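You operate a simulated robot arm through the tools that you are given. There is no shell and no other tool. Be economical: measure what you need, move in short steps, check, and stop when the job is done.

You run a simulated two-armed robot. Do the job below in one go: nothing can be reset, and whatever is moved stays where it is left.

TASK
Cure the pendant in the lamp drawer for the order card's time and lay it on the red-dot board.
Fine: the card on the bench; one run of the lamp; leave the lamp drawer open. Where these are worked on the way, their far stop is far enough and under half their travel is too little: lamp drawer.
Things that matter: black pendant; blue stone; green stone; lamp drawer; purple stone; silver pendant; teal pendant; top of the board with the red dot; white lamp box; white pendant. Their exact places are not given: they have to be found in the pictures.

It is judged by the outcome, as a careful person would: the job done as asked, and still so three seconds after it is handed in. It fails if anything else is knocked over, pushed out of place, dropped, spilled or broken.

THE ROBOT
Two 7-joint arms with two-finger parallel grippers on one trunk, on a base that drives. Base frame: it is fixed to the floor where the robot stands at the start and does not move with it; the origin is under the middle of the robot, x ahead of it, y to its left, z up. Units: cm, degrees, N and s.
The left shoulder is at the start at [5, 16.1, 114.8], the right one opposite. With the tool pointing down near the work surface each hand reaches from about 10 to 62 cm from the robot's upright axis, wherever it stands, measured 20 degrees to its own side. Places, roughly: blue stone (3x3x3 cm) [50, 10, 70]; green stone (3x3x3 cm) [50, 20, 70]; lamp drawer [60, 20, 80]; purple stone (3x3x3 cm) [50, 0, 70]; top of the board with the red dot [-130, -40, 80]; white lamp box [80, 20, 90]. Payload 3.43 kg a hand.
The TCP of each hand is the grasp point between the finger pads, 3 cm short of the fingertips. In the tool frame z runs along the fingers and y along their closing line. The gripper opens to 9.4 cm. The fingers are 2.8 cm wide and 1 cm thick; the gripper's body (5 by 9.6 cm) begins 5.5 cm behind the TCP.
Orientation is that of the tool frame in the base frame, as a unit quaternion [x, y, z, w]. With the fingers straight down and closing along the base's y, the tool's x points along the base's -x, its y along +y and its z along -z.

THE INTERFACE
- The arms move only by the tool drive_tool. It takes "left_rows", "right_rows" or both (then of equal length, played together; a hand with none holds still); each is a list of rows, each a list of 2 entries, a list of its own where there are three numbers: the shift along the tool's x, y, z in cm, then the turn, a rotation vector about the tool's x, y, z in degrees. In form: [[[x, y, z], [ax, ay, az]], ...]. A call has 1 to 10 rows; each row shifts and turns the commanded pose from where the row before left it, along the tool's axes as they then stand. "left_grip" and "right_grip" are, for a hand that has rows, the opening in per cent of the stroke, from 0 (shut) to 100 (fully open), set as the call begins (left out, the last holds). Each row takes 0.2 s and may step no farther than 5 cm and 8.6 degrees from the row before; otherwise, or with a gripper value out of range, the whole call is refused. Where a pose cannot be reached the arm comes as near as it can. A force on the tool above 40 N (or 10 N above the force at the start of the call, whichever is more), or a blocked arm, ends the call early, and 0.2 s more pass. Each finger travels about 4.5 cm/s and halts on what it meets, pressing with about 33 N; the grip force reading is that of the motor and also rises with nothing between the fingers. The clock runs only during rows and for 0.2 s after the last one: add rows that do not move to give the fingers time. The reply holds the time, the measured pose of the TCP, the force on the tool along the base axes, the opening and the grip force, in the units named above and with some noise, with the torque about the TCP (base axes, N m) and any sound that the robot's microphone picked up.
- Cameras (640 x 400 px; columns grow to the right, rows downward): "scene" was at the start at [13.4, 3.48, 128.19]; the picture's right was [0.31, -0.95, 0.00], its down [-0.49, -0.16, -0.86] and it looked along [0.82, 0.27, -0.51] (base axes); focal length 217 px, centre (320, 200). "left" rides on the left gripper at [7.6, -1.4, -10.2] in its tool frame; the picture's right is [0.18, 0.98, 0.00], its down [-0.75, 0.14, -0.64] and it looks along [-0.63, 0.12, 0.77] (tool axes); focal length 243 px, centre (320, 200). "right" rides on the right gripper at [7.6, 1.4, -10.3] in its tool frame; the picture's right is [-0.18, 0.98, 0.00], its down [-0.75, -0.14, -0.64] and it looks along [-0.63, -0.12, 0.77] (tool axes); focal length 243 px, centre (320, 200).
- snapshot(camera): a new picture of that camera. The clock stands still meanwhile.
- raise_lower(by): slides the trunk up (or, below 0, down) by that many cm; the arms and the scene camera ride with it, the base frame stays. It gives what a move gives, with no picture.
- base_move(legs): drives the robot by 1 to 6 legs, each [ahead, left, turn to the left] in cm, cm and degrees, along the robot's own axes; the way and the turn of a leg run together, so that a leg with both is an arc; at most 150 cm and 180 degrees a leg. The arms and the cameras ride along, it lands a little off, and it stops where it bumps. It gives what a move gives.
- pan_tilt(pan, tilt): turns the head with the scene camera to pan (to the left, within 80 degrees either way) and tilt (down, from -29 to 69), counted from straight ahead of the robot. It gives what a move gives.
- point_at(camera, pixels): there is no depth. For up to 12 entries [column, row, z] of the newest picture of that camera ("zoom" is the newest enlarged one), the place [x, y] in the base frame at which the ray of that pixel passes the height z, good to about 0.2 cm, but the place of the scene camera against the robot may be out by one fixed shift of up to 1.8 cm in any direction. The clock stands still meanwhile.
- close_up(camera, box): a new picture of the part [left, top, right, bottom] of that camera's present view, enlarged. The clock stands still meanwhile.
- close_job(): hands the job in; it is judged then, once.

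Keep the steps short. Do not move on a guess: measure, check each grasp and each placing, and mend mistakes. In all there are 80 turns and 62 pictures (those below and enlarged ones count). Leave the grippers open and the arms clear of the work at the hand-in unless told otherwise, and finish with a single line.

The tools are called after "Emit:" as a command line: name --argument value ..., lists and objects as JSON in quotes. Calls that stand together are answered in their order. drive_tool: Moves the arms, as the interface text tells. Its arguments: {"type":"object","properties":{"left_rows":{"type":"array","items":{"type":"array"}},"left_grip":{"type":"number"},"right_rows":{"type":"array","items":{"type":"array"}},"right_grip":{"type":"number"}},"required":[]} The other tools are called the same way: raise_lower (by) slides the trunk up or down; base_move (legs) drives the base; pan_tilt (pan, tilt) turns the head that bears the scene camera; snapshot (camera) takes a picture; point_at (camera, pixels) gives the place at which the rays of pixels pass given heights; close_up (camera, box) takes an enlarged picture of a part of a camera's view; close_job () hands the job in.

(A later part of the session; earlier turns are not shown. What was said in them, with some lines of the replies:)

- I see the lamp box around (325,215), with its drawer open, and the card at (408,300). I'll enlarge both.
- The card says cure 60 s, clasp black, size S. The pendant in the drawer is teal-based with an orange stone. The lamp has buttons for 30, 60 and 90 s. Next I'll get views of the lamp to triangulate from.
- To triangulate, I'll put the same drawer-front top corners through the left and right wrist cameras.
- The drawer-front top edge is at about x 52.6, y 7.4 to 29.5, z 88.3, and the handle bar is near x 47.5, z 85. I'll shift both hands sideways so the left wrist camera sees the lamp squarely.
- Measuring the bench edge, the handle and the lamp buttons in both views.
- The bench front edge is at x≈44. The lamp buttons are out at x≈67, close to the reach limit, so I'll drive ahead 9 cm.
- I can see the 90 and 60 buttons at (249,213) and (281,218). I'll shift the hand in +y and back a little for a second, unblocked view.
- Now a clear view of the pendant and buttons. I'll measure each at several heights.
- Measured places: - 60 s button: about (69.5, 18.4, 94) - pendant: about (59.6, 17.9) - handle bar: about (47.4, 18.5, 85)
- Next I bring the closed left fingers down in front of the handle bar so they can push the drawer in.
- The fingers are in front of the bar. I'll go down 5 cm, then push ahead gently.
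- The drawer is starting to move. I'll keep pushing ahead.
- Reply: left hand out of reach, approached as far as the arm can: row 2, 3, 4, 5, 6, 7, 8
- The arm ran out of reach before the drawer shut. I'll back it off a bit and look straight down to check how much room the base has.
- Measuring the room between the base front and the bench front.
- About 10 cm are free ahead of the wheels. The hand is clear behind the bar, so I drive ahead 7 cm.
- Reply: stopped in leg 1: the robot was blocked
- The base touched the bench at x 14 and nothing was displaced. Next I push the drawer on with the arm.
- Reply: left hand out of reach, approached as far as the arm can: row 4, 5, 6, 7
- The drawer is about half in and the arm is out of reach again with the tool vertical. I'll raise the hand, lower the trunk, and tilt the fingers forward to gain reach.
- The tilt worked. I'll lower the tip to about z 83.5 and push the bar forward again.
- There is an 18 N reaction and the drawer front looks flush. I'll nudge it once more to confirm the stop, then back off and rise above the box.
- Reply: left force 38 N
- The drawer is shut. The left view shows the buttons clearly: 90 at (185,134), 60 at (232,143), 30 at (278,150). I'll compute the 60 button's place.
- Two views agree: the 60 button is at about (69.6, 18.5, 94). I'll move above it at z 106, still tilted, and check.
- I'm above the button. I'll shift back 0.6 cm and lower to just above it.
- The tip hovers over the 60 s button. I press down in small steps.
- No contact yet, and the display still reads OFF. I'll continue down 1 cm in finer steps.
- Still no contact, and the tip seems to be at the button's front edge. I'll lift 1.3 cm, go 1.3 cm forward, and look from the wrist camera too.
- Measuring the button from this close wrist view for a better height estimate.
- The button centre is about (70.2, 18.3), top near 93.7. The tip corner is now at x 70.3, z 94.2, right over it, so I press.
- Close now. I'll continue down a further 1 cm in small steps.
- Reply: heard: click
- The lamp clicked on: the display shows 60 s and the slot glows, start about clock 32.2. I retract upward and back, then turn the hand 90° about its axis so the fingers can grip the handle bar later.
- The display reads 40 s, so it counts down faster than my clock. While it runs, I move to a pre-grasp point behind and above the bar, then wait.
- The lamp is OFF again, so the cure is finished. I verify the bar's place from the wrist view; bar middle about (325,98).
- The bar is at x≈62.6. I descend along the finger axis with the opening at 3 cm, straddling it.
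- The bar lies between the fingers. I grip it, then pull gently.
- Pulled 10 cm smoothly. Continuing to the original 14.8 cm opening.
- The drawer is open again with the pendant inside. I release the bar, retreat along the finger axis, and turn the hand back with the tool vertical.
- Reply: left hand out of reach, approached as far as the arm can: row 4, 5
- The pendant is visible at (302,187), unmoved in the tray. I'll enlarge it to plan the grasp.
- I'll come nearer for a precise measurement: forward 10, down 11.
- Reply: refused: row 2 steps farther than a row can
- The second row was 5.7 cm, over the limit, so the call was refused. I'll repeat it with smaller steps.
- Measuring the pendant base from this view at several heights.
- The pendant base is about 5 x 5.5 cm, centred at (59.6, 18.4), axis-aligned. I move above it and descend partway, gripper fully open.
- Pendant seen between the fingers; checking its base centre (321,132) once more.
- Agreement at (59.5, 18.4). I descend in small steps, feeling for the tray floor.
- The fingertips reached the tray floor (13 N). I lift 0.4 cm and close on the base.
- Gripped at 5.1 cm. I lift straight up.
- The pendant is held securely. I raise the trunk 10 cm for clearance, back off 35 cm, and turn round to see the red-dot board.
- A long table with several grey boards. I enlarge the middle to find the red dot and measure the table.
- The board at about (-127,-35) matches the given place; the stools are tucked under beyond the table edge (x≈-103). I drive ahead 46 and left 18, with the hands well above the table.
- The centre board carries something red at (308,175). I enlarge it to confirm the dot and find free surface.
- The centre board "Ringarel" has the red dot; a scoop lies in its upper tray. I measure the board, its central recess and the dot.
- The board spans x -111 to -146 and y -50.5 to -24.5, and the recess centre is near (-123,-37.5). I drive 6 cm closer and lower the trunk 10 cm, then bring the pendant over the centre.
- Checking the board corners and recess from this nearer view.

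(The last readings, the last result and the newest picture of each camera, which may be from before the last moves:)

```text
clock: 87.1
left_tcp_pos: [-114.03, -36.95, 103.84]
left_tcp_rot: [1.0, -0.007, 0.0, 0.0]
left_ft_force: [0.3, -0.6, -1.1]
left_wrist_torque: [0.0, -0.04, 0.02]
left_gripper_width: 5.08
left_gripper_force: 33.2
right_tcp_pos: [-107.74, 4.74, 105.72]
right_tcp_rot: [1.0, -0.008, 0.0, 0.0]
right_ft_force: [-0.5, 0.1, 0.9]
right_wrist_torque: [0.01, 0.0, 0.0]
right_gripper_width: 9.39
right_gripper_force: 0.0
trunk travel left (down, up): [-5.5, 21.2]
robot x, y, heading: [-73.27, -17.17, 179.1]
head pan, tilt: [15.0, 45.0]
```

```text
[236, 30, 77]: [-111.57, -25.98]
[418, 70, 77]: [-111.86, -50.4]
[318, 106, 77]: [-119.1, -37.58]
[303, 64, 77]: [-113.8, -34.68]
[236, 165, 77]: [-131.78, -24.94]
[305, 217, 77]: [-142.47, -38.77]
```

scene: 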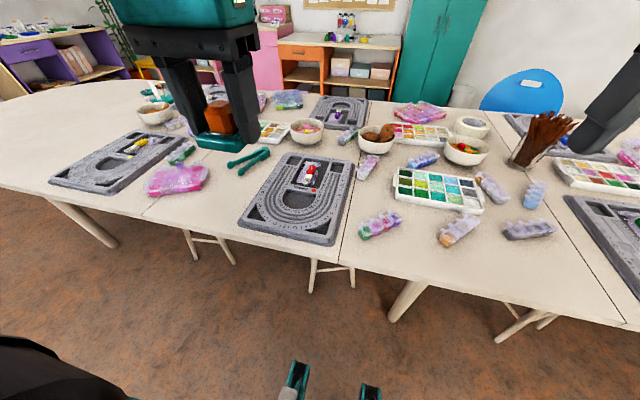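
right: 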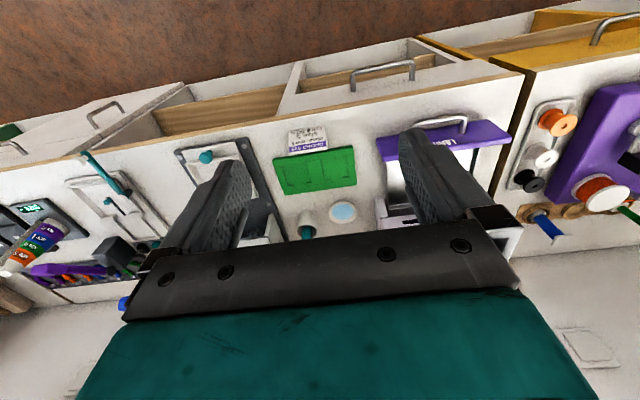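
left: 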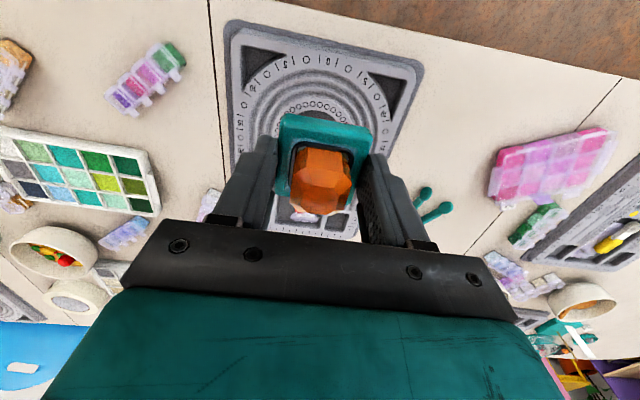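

The recess is about x -120 to -128, centred at y -37.6. I move over (-123.7,-37.6) and lower to well above the board.

Emit:
drive_tool --left_rows '[[[-3.3, 0.3, 0], [0, 0, 0]], [[-3.2, 0.3, 0], [0, 0, 0]], [[-3.2, 0, 0], [0, 0, 0]], [[0, 0, 4], [0, 0, 0]], [[0, 0, 4], [0, 0, 0]], [[0, 0, 4], [0, 0, 0]], [[0, 0, 3], [0, 0, 0]], [[0, 0, 3], [0, 0, 0]], [[0, 0, 0], [0, 0, 0]]]'

Emit:
snapshot --camera "left"

```text
clock: 89.1
left_tcp_pos: [-123.79, -37.39, 85.72]
left_tcp_rot: [1.0, -0.007, -0.001, 0.001]
left_ft_force: [-0.6, -0.1, -0.6]
left_wrist_torque: [0.01, 0.01, -0.02]
left_gripper_width: 5.06
left_gripper_force: 32.9
right_tcp_pos: [-107.6, 4.77, 105.77]
right_tcp_rot: [1.0, -0.008, 0.0, 0.0]
right_ft_force: [0.2, 0.3, -0.6]
right_wrist_torque: [-0.02, 0.02, -0.01]
right_gripper_width: 9.41
right_gripper_force: 0.0
trunk travel left (down, up): [-5.5, 21.2]
robot x, y, heading: [-73.44, -16.89, 179.2]
head pan, tilt: [15.0, 45.0]
```

```text
8 pictures are left
```

left: 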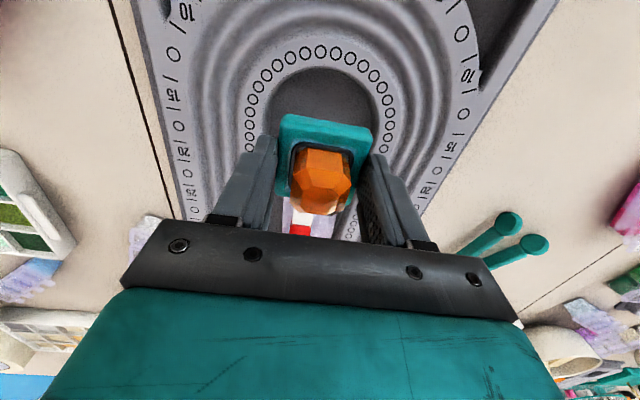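

Well aligned with the recess. I descend in small steps, stopping on contact.

Emit:
drive_tool --left_rows '[[[0, 0, 1], [0, 0, 0]], [[0, 0, 1], [0, 0, 0]], [[0, 0, 0.8], [0, 0, 0]], [[0, 0, 0.6], [0, 0, 0]], [[0, 0, 0.4], [0, 0, 0]], [[0, 0, 0.3], [0, 0, 0]], [[0, 0, 0.3], [0, 0, 0]], [[0, 0, 0], [0, 0, 0]]]'

Emit:
snapshot --camera "left"

```text
clock: 90.9
left_tcp_pos: [-123.8, -37.37, 81.47]
left_tcp_rot: [1.0, -0.006, -0.001, 0.0]
left_ft_force: [-0.6, 0.1, -1.3]
left_wrist_torque: [0.01, -0.04, -0.01]
left_gripper_width: 5.07
left_gripper_force: 33.1
right_tcp_pos: [-107.71, 4.88, 105.64]
right_tcp_rot: [1.0, -0.008, 0.0, 0.0]
right_ft_force: [0.3, -0.1, 0.2]
right_wrist_torque: [0.0, -0.01, 0.03]
right_gripper_width: 9.4
right_gripper_force: 0.0
trunk travel left (down, up): [-5.5, 21.2]
robot x, y, heading: [-73.68, -17.35, 179.4]
head pan, tilt: [15.0, 45.0]
```

```text
7 pictures are left
```

left: 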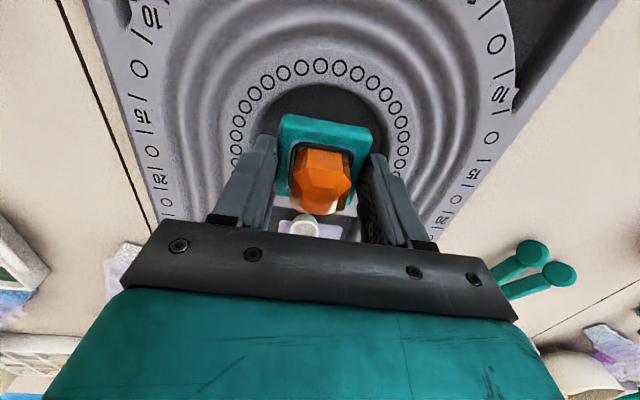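

Checking where recess edges lie from here before the last centimetres.

Emit:
point_at --camera "left" --pixels '[[320, 88, 76], [320, 88, 78], [300, 222, 77], [237, 140, 77], [403, 150, 77]]'

```text
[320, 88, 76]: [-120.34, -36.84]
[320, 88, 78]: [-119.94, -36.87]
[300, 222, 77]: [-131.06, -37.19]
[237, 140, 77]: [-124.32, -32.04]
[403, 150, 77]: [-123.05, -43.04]
```

I shift 0.8 cm deeper so the base clears the curved edge, then lower gently until contact.

Emit:
drive_tool --left_rows '[[[-0.8, 0.1, 0], [0, 0, 0]], [[0, 0, 0.4], [0, 0, 0]], [[0, 0, 0.3], [0, 0, 0]], [[0, 0, 0.3], [0, 0, 0]], [[0, 0, 0.2], [0, 0, 0]], [[0, 0, 0.2], [0, 0, 0]], [[0, 0, 0], [0, 0, 0]]]'

```text
clock: 92.5
left_tcp_pos: [-124.19, -37.92, 80.38]
left_tcp_rot: [1.0, -0.007, -0.001, -0.001]
left_ft_force: [0.5, -0.8, -0.2]
left_wrist_torque: [-0.06, 0.02, 0.04]
left_gripper_width: 5.06
left_gripper_force: 33.0
left hand out of reach, approached as far as the arm can: row 3, 6
right_tcp_pos: [-107.7, 4.81, 105.7]
right_tcp_rot: [1.0, -0.009, 0.0, 0.0]
right_ft_force: [0.1, 0.9, 0.7]
right_wrist_torque: [0.03, -0.03, 0.0]
right_gripper_width: 9.4
right_gripper_force: 0.0
trunk travel left (down, up): [-5.5, 21.2]
robot x, y, heading: [-73.37, -17.15, 178.9]
head pan, tilt: [15.0, 45.0]
```

The arm is at its reach edge. I raise the hand 4 cm, lower the trunk 4 cm to recover reach, and restore y.

Emit:
drive_tool --left_rows '[[[0, 0, -2], [0, 0, 0]], [[0, 0, -2.3], [0, 0, 0]], [[0, 0, 0], [0, 0, 0]]]'

Emit:
raise_lower --by -4

Emit:
drive_tool --left_rows '[[[-0.3, -0.4, 0], [0, 0, 0]], [[0, 0, 0.3], [0, 0, 0]], [[0, 0, 0.3], [0, 0, 0]], [[0, 0, 0.2], [0, 0, 0]], [[0, 0, 0], [0, 0, 0]]]'

```text
clock: 93.3
left_tcp_pos: [-124.07, -38.06, 84.74]
left_tcp_rot: [1.0, -0.007, -0.001, 0.0]
left_ft_force: [-0.4, -0.8, -0.4]
left_wrist_torque: [0.0, 0.01, 0.0]
left_gripper_width: 5.07
left_gripper_force: 32.9
right_tcp_pos: [-107.8, 4.89, 105.68]
right_tcp_rot: [1.0, -0.008, 0.0, 0.0]
right_ft_force: [0.4, 1.3, 0.4]
right_wrist_torque: [-0.01, 0.01, 0.01]
right_gripper_width: 9.41
right_gripper_force: 0.1
trunk travel left (down, up): [-5.5, 21.2]
robot x, y, heading: [-73.15, -17.32, 178.8]
head pan, tilt: [15.0, 45.0]
```

```text
clock: 94.2
left_tcp_pos: [-124.07, -37.98, 80.63]
left_tcp_rot: [1.0, -0.008, -0.002, 0.0]
left_ft_force: [1.6, 0.5, -1.3]
left_wrist_torque: [0.01, 0.0, 0.03]
left_gripper_width: 5.08
left_gripper_force: 33.3
right_tcp_pos: [-107.62, 4.87, 101.75]
right_tcp_rot: [1.0, -0.008, 0.0, 0.0]
right_ft_force: [-0.1, 1.1, -0.8]
right_wrist_torque: [-0.03, 0.04, -0.01]
right_gripper_width: 9.4
right_gripper_force: 0.0
trunk travel left (down, up): [-1.5, 25.2]
robot x, y, heading: [-73.4, -16.92, 178.9]
head pan, tilt: [15.0, 45.0]
```

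```text
clock: 95.3
left_tcp_pos: [-124.44, -37.61, 79.75]
left_tcp_rot: [1.0, -0.006, -0.001, 0.0]
left_ft_force: [-0.7, 0.1, -0.7]
left_wrist_torque: [0.02, -0.02, -0.03]
left_gripper_width: 5.06
left_gripper_force: 32.5
right_tcp_pos: [-107.69, 4.9, 101.62]
right_tcp_rot: [1.0, -0.009, 0.0, -0.001]
right_ft_force: [-0.1, -0.4, -0.1]
right_wrist_torque: [0.02, -0.01, -0.01]
right_gripper_width: 9.41
right_gripper_force: 0.0
trunk travel left (down, up): [-1.5, 25.2]
robot x, y, heading: [-73.26, -16.97, 179.0]
head pan, tilt: [15.0, 45.0]
```

Reach restored and on target, with no contact yet. I take a look, then continue down.

Emit:
drive_tool --left_rows '[[[0, 0, 0.2], [0, 0, 0]], [[0, 0, 0.2], [0, 0, 0]], [[0, 0, 0.2], [0, 0, 0]], [[0, 0, 0], [0, 0, 0]]]'

Emit:
close_up --camera "left" --box '[180, 30, 460, 230]'

```text
clock: 96.3
left_tcp_pos: [-124.45, -37.52, 79.32]
left_tcp_rot: [1.0, -0.005, -0.002, 0.0]
left_ft_force: [0.3, 0.7, -0.7]
left_wrist_torque: [0.02, 0.01, 0.0]
left_gripper_width: 5.07
left_gripper_force: 33.1
right_tcp_pos: [-107.59, 4.92, 101.71]
right_tcp_rot: [1.0, -0.008, 0.0, 0.0]
right_ft_force: [0.1, -0.1, -0.7]
right_wrist_torque: [0.0, 0.01, -0.01]
right_gripper_width: 9.39
right_gripper_force: 0.0
trunk travel left (down, up): [-1.5, 25.2]
robot x, y, heading: [-73.28, -17.13, 179.2]
head pan, tilt: [15.0, 45.0]
```

```text
2.00 times, centred on (320, 130) of left
```

zoom: 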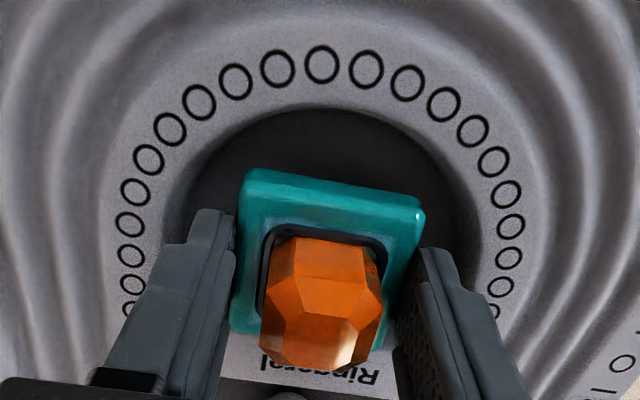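

Comparing pendant edges with recess front and the "Ringarel" strip.

Emit:
point_at --camera "zoom" --pixels '[[320, 108, 76], [320, 372, 77], [245, 355, 77], [335, 178, 77], [235, 328, 77], [190, 200, 76], [470, 230, 76]]'

```text
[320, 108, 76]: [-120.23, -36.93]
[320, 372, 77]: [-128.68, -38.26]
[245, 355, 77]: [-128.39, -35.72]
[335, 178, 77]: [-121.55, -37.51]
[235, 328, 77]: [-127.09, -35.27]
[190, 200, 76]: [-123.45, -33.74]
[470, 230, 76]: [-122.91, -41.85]
```

The pendant sits within the recess outline with margins of about 1 cm. I continue down to contact.

Emit:
drive_tool --left_rows '[[[0, 0, 0.2], [0, 0, 0]], [[0, 0, 0.2], [0, 0, 0]], [[0, 0, 0.2], [0, 0, 0]], [[0, 0, 0.2], [0, 0, 0]], [[0, 0, 0], [0, 0, 0]]]'

```text
clock: 97.5
left_tcp_pos: [-124.39, -37.51, 78.8]
left_tcp_rot: [1.0, -0.006, -0.004, 0.0]
left_ft_force: [3.0, -1.0, 19.0]
left_wrist_torque: [-0.06, 0.68, 0.05]
left_gripper_width: 5.06
left_gripper_force: 33.3
right_tcp_pos: [-107.5, 4.92, 101.81]
right_tcp_rot: [1.0, -0.008, -0.001, 0.0]
right_ft_force: [0.4, 0.2, -0.6]
right_wrist_torque: [-0.02, -0.01, -0.03]
right_gripper_width: 9.43
right_gripper_force: 0.0
trunk travel left (down, up): [-1.5, 25.2]
robot x, y, heading: [-73.64, -17.21, 179.3]
head pan, tilt: [15.0, 45.0]
```

Contact is at 19 N, but the torque shows it bears on the far edge: probably the pendant's bail is on the "Ringarel" strip. The flat front lip and bead strip (x -114 to -120) suit it better, so I lift and shift 7.4 cm toward me, then look.

Emit:
drive_tool --left_rows '[[[0, 0, -1.5], [0, 0, 0]], [[0, 0, -2], [0, 0, 0]], [[2.5, 0, 0], [0, 0, 0]], [[2.5, 0, 0], [0, 0, 0]], [[2.4, 0, 0], [0, 0, 0]], [[0, 0, 0], [0, 0, 0]]]'

Emit:
close_up --camera "left" --box '[180, 30, 460, 230]'

```text
clock: 99.0
left_tcp_pos: [-116.93, -37.7, 82.04]
left_tcp_rot: [1.0, -0.006, -0.002, 0.0]
left_ft_force: [0.3, -0.4, 1.1]
left_wrist_torque: [0.03, 0.0, 0.0]
left_gripper_width: 5.08
left_gripper_force: 33.2
right_tcp_pos: [-107.73, 4.85, 101.7]
right_tcp_rot: [1.0, -0.009, 0.0, 0.0]
right_ft_force: [0.5, -0.2, -0.6]
right_wrist_torque: [0.01, 0.02, -0.04]
right_gripper_width: 9.41
right_gripper_force: 0.1
trunk travel left (down, up): [-1.5, 25.2]
robot x, y, heading: [-73.02, -17.39, 178.9]
head pan, tilt: [15.0, 45.0]
```

```text
2.00 times, centred on (320, 130) of left
```

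zoom: 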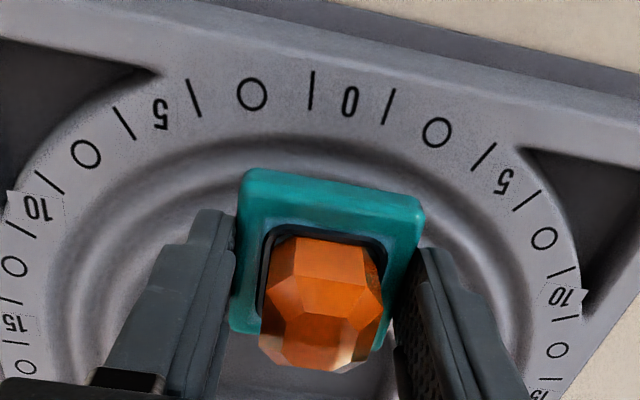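

Measuring the lip and groove positions under the pendant.

Emit:
point_at --camera "zoom" --pixels '[[330, 130, 77], [330, 138, 77], [310, 25, 77], [345, 100, 77]]'

```text
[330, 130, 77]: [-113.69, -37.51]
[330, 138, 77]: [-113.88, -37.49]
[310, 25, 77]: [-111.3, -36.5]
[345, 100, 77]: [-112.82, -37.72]
```

The lip runs x -111.3 to -113.8 and the bead strip about -118.2 to -120. Centring the base at x -116.1 bridges both. I shift 0.8 cm and descend to contact.

Emit:
drive_tool --left_rows '[[[0.8, 0, 0], [0, 0, 0]], [[0, 0, 0.6], [0, 0, 0]], [[0, 0, 0.4], [0, 0, 0]], [[0, 0, 0.3], [0, 0, 0]], [[0, 0, 0.2], [0, 0, 0]], [[0, 0, 0.2], [0, 0, 0]], [[0, 0, 0], [0, 0, 0]]]'

```text
clock: 100.5
left_tcp_pos: [-116.31, -37.62, 80.14]
left_tcp_rot: [1.0, -0.006, -0.002, 0.001]
left_ft_force: [-0.4, 0.0, -0.5]
left_wrist_torque: [-0.02, -0.03, 0.02]
left_gripper_width: 5.08
left_gripper_force: 32.8
right_tcp_pos: [-107.72, 4.78, 101.72]
right_tcp_rot: [1.0, -0.008, 0.0, -0.001]
right_ft_force: [-0.2, -0.2, -0.2]
right_wrist_torque: [0.01, -0.03, 0.0]
right_gripper_width: 9.4
right_gripper_force: 0.1
trunk travel left (down, up): [-1.5, 25.2]
robot x, y, heading: [-73.31, -17.21, 179.1]
head pan, tilt: [15.0, 45.0]
```

No contact yet at 80.1; continuing in 0.2 cm steps.

Emit:
drive_tool --left_rows '[[[0, 0, 0.2], [0, 0, 0]], [[0, 0, 0.2], [0, 0, 0]], [[0, 0, 0.2], [0, 0, 0]], [[0, 0, 0.2], [0, 0, 0]], [[0, 0, 0.15], [0, 0, 0]], [[0, 0, 0], [0, 0, 0]]]'

```text
clock: 102.0
left_tcp_pos: [-116.33, -37.69, 79.34]
left_tcp_rot: [1.0, -0.007, -0.001, 0.0]
left_ft_force: [0.1, -0.5, -0.4]
left_wrist_torque: [0.01, -0.02, -0.01]
left_gripper_width: 5.09
left_gripper_force: 33.0
right_tcp_pos: [-107.78, 4.83, 101.7]
right_tcp_rot: [1.0, -0.008, 0.0, 0.0]
right_ft_force: [-0.4, 0.5, -0.2]
right_wrist_torque: [0.04, -0.02, -0.03]
right_gripper_width: 9.42
right_gripper_force: 0.1
trunk travel left (down, up): [-1.5, 25.2]
robot x, y, heading: [-73.72, -16.96, 179.2]
head pan, tilt: [15.0, 45.0]
```

Emit:
drive_tool --left_rows '[[[0, 0, 0.15], [0, 0, 0]], [[0, 0, 0.15], [0, 0, 0]], [[0, 0, 0.1], [0, 0, 0]], [[0, 0, 0.1], [0, 0, 0]], [[0, 0, 0], [0, 0, 0]]]'

```text
clock: 103.2
left_tcp_pos: [-116.25, -37.68, 79.12]
left_tcp_rot: [1.0, -0.006, -0.005, -0.001]
left_ft_force: [0.9, -6.5, 30.7]
left_wrist_torque: [-0.24, -0.37, 0.0]
left_gripper_width: 5.06
left_gripper_force: 33.2
right_tcp_pos: [-107.54, 4.91, 101.85]
right_tcp_rot: [1.0, -0.008, -0.001, 0.0]
right_ft_force: [0.2, 0.3, 0.5]
right_wrist_torque: [0.0, 0.02, -0.02]
right_gripper_width: 9.41
right_gripper_force: 0.0
trunk travel left (down, up): [-1.5, 25.2]
robot x, y, heading: [-73.57, -16.88, 179.1]
head pan, tilt: [15.0, 45.0]
```

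Contact with a much better balanced bearing. I ease up 0.2 cm and open the fingers.

Emit:
drive_tool --left_rows '[[[0, 0, -0.2], [0, 0, 0]], [[0, 0, 0], [0, 0, 0]]]'

Emit:
drive_tool --left_rows '[[[0, 0, 0], [0, 0, 0]], [[0, 0, 0], [0, 0, 0]], [[0, 0, 0], [0, 0, 0]], [[0, 0, 0], [0, 0, 0]]]' --left_grip 95

Emit:
drive_tool --left_rows '[[[0, 0, -2], [0, 0, 0]], [[0, 0, -3], [0, 0, 0]], [[0, 0, -4], [0, 0, 0]], [[0, 0, -4], [0, 0, 0]], [[2, 0, -4], [0, 0, 0]], [[0, 0, 0], [0, 0, 0]]]'

Emit:
close_up --camera "left" --box '[180, 0, 500, 230]'

```text
clock: 103.8
left_tcp_pos: [-116.22, -37.73, 79.09]
left_tcp_rot: [1.0, -0.007, -0.003, -0.001]
left_ft_force: [-3.9, -1.5, 20.5]
left_wrist_torque: [-0.13, 0.26, 0.0]
left_gripper_width: 5.08
left_gripper_force: 32.5
right_tcp_pos: [-107.6, 5.04, 101.73]
right_tcp_rot: [1.0, -0.009, 0.0, 0.0]
right_ft_force: [1.4, -0.5, 0.0]
right_wrist_torque: [0.0, -0.01, 0.0]
right_gripper_width: 9.45
right_gripper_force: 0.0
trunk travel left (down, up): [-1.5, 25.2]
robot x, y, heading: [-73.14, -17.36, 179.1]
head pan, tilt: [15.0, 45.0]
```

```text
clock: 104.8
left_tcp_pos: [-116.22, -37.68, 78.97]
left_tcp_rot: [1.0, -0.007, -0.001, 0.0]
left_ft_force: [0.3, -0.2, 0.7]
left_wrist_torque: [0.02, -0.01, 0.04]
left_gripper_width: 8.91
left_gripper_force: 0.1
right_tcp_pos: [-107.65, 4.92, 101.73]
right_tcp_rot: [1.0, -0.009, 0.0, 0.0]
right_ft_force: [-0.1, 0.4, 0.3]
right_wrist_torque: [0.01, 0.0, -0.01]
right_gripper_width: 9.4
right_gripper_force: 0.1
trunk travel left (down, up): [-1.5, 25.2]
robot x, y, heading: [-73.68, -16.85, 179.3]
head pan, tilt: [15.0, 45.0]
```

```text
clock: 106.2
left_tcp_pos: [-114.17, -37.6, 96.11]
left_tcp_rot: [1.0, -0.007, -0.001, -0.001]
left_ft_force: [0.2, -0.6, -0.7]
left_wrist_torque: [0.01, -0.01, -0.02]
left_gripper_width: 8.91
left_gripper_force: 0.0
right_tcp_pos: [-107.71, 4.81, 101.73]
right_tcp_rot: [1.0, -0.007, 0.001, 0.0]
right_ft_force: [0.0, 0.2, -0.5]
right_wrist_torque: [0.02, 0.01, 0.01]
right_gripper_width: 9.42
right_gripper_force: 0.1
trunk travel left (down, up): [-1.5, 25.2]
robot x, y, heading: [-73.35, -17.32, 179.1]
head pan, tilt: [15.0, 45.0]
```

```text
1.74 times, centred on (340, 115) of left
```

zoom: 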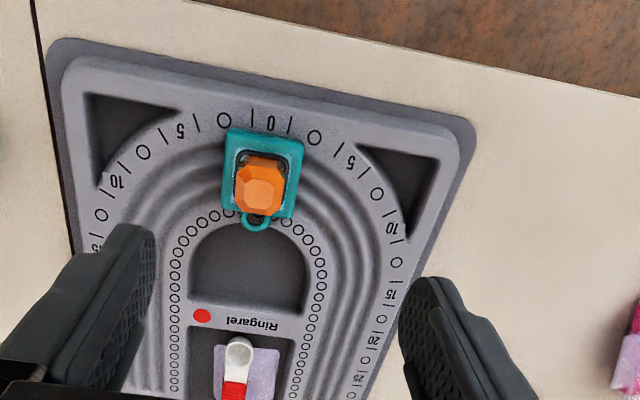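

The pendant lies flat on the red-dot board, bail toward the recess, scoop untouched. I raise the trunk, back off, and check with the scene camera.

Emit:
raise_lower --by 10

Emit:
base_move --legs '[[-20, 0, 0]]'

Emit:
close_up --camera "scene" --box '[200, 60, 440, 240]'

```text
clock: 107.5
left_tcp_pos: [-114.27, -37.64, 105.98]
left_tcp_rot: [1.0, -0.007, -0.001, -0.001]
left_ft_force: [-0.7, 0.2, 0.3]
left_wrist_torque: [-0.03, -0.01, -0.02]
left_gripper_width: 8.95
left_gripper_force: 0.0
right_tcp_pos: [-107.77, 4.79, 111.78]
right_tcp_rot: [1.0, -0.009, 0.0, 0.0]
right_ft_force: [-0.2, -0.4, -0.3]
right_wrist_torque: [-0.01, 0.04, -0.01]
right_gripper_width: 9.37
right_gripper_force: 0.0
trunk travel left (down, up): [-11.5, 15.2]
robot x, y, heading: [-73.11, -17.07, 179.0]
head pan, tilt: [15.0, 45.0]
```

```text
clock: 109.1
left_tcp_pos: [-94.21, -38.07, 106.03]
left_tcp_rot: [1.0, -0.006, -0.002, 0.0]
left_ft_force: [0.1, 0.6, 0.7]
left_wrist_torque: [0.0, 0.01, 0.0]
left_gripper_width: 8.94
left_gripper_force: 0.1
right_tcp_pos: [-87.72, 4.41, 111.6]
right_tcp_rot: [1.0, -0.006, 0.0, -0.001]
right_ft_force: [0.5, 0.5, 0.4]
right_wrist_torque: [-0.02, 0.02, 0.0]
right_gripper_width: 9.38
right_gripper_force: 0.1
trunk travel left (down, up): [-11.5, 15.2]
robot x, y, heading: [-53.45, -17.63, 179.3]
head pan, tilt: [15.0, 45.0]
```

```text
2.22 times, centred on (320, 150) of scene
```

zoom: 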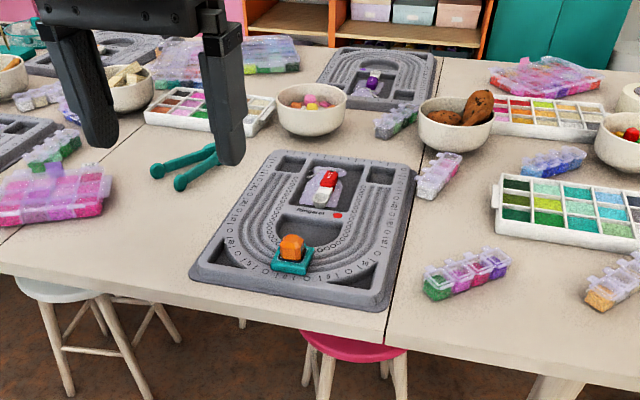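

The pendant rests on the red-dot board, nothing else has been disturbed, the lamp drawer is open and both grippers are open and clear. I hand the job in.

Emit:
close_job

```text
The job is handed in.
```

The pendant was cured once for the card's 60 s and laid on the red-dot board, with the lamp drawer left open, both grippers open and the arms clear.
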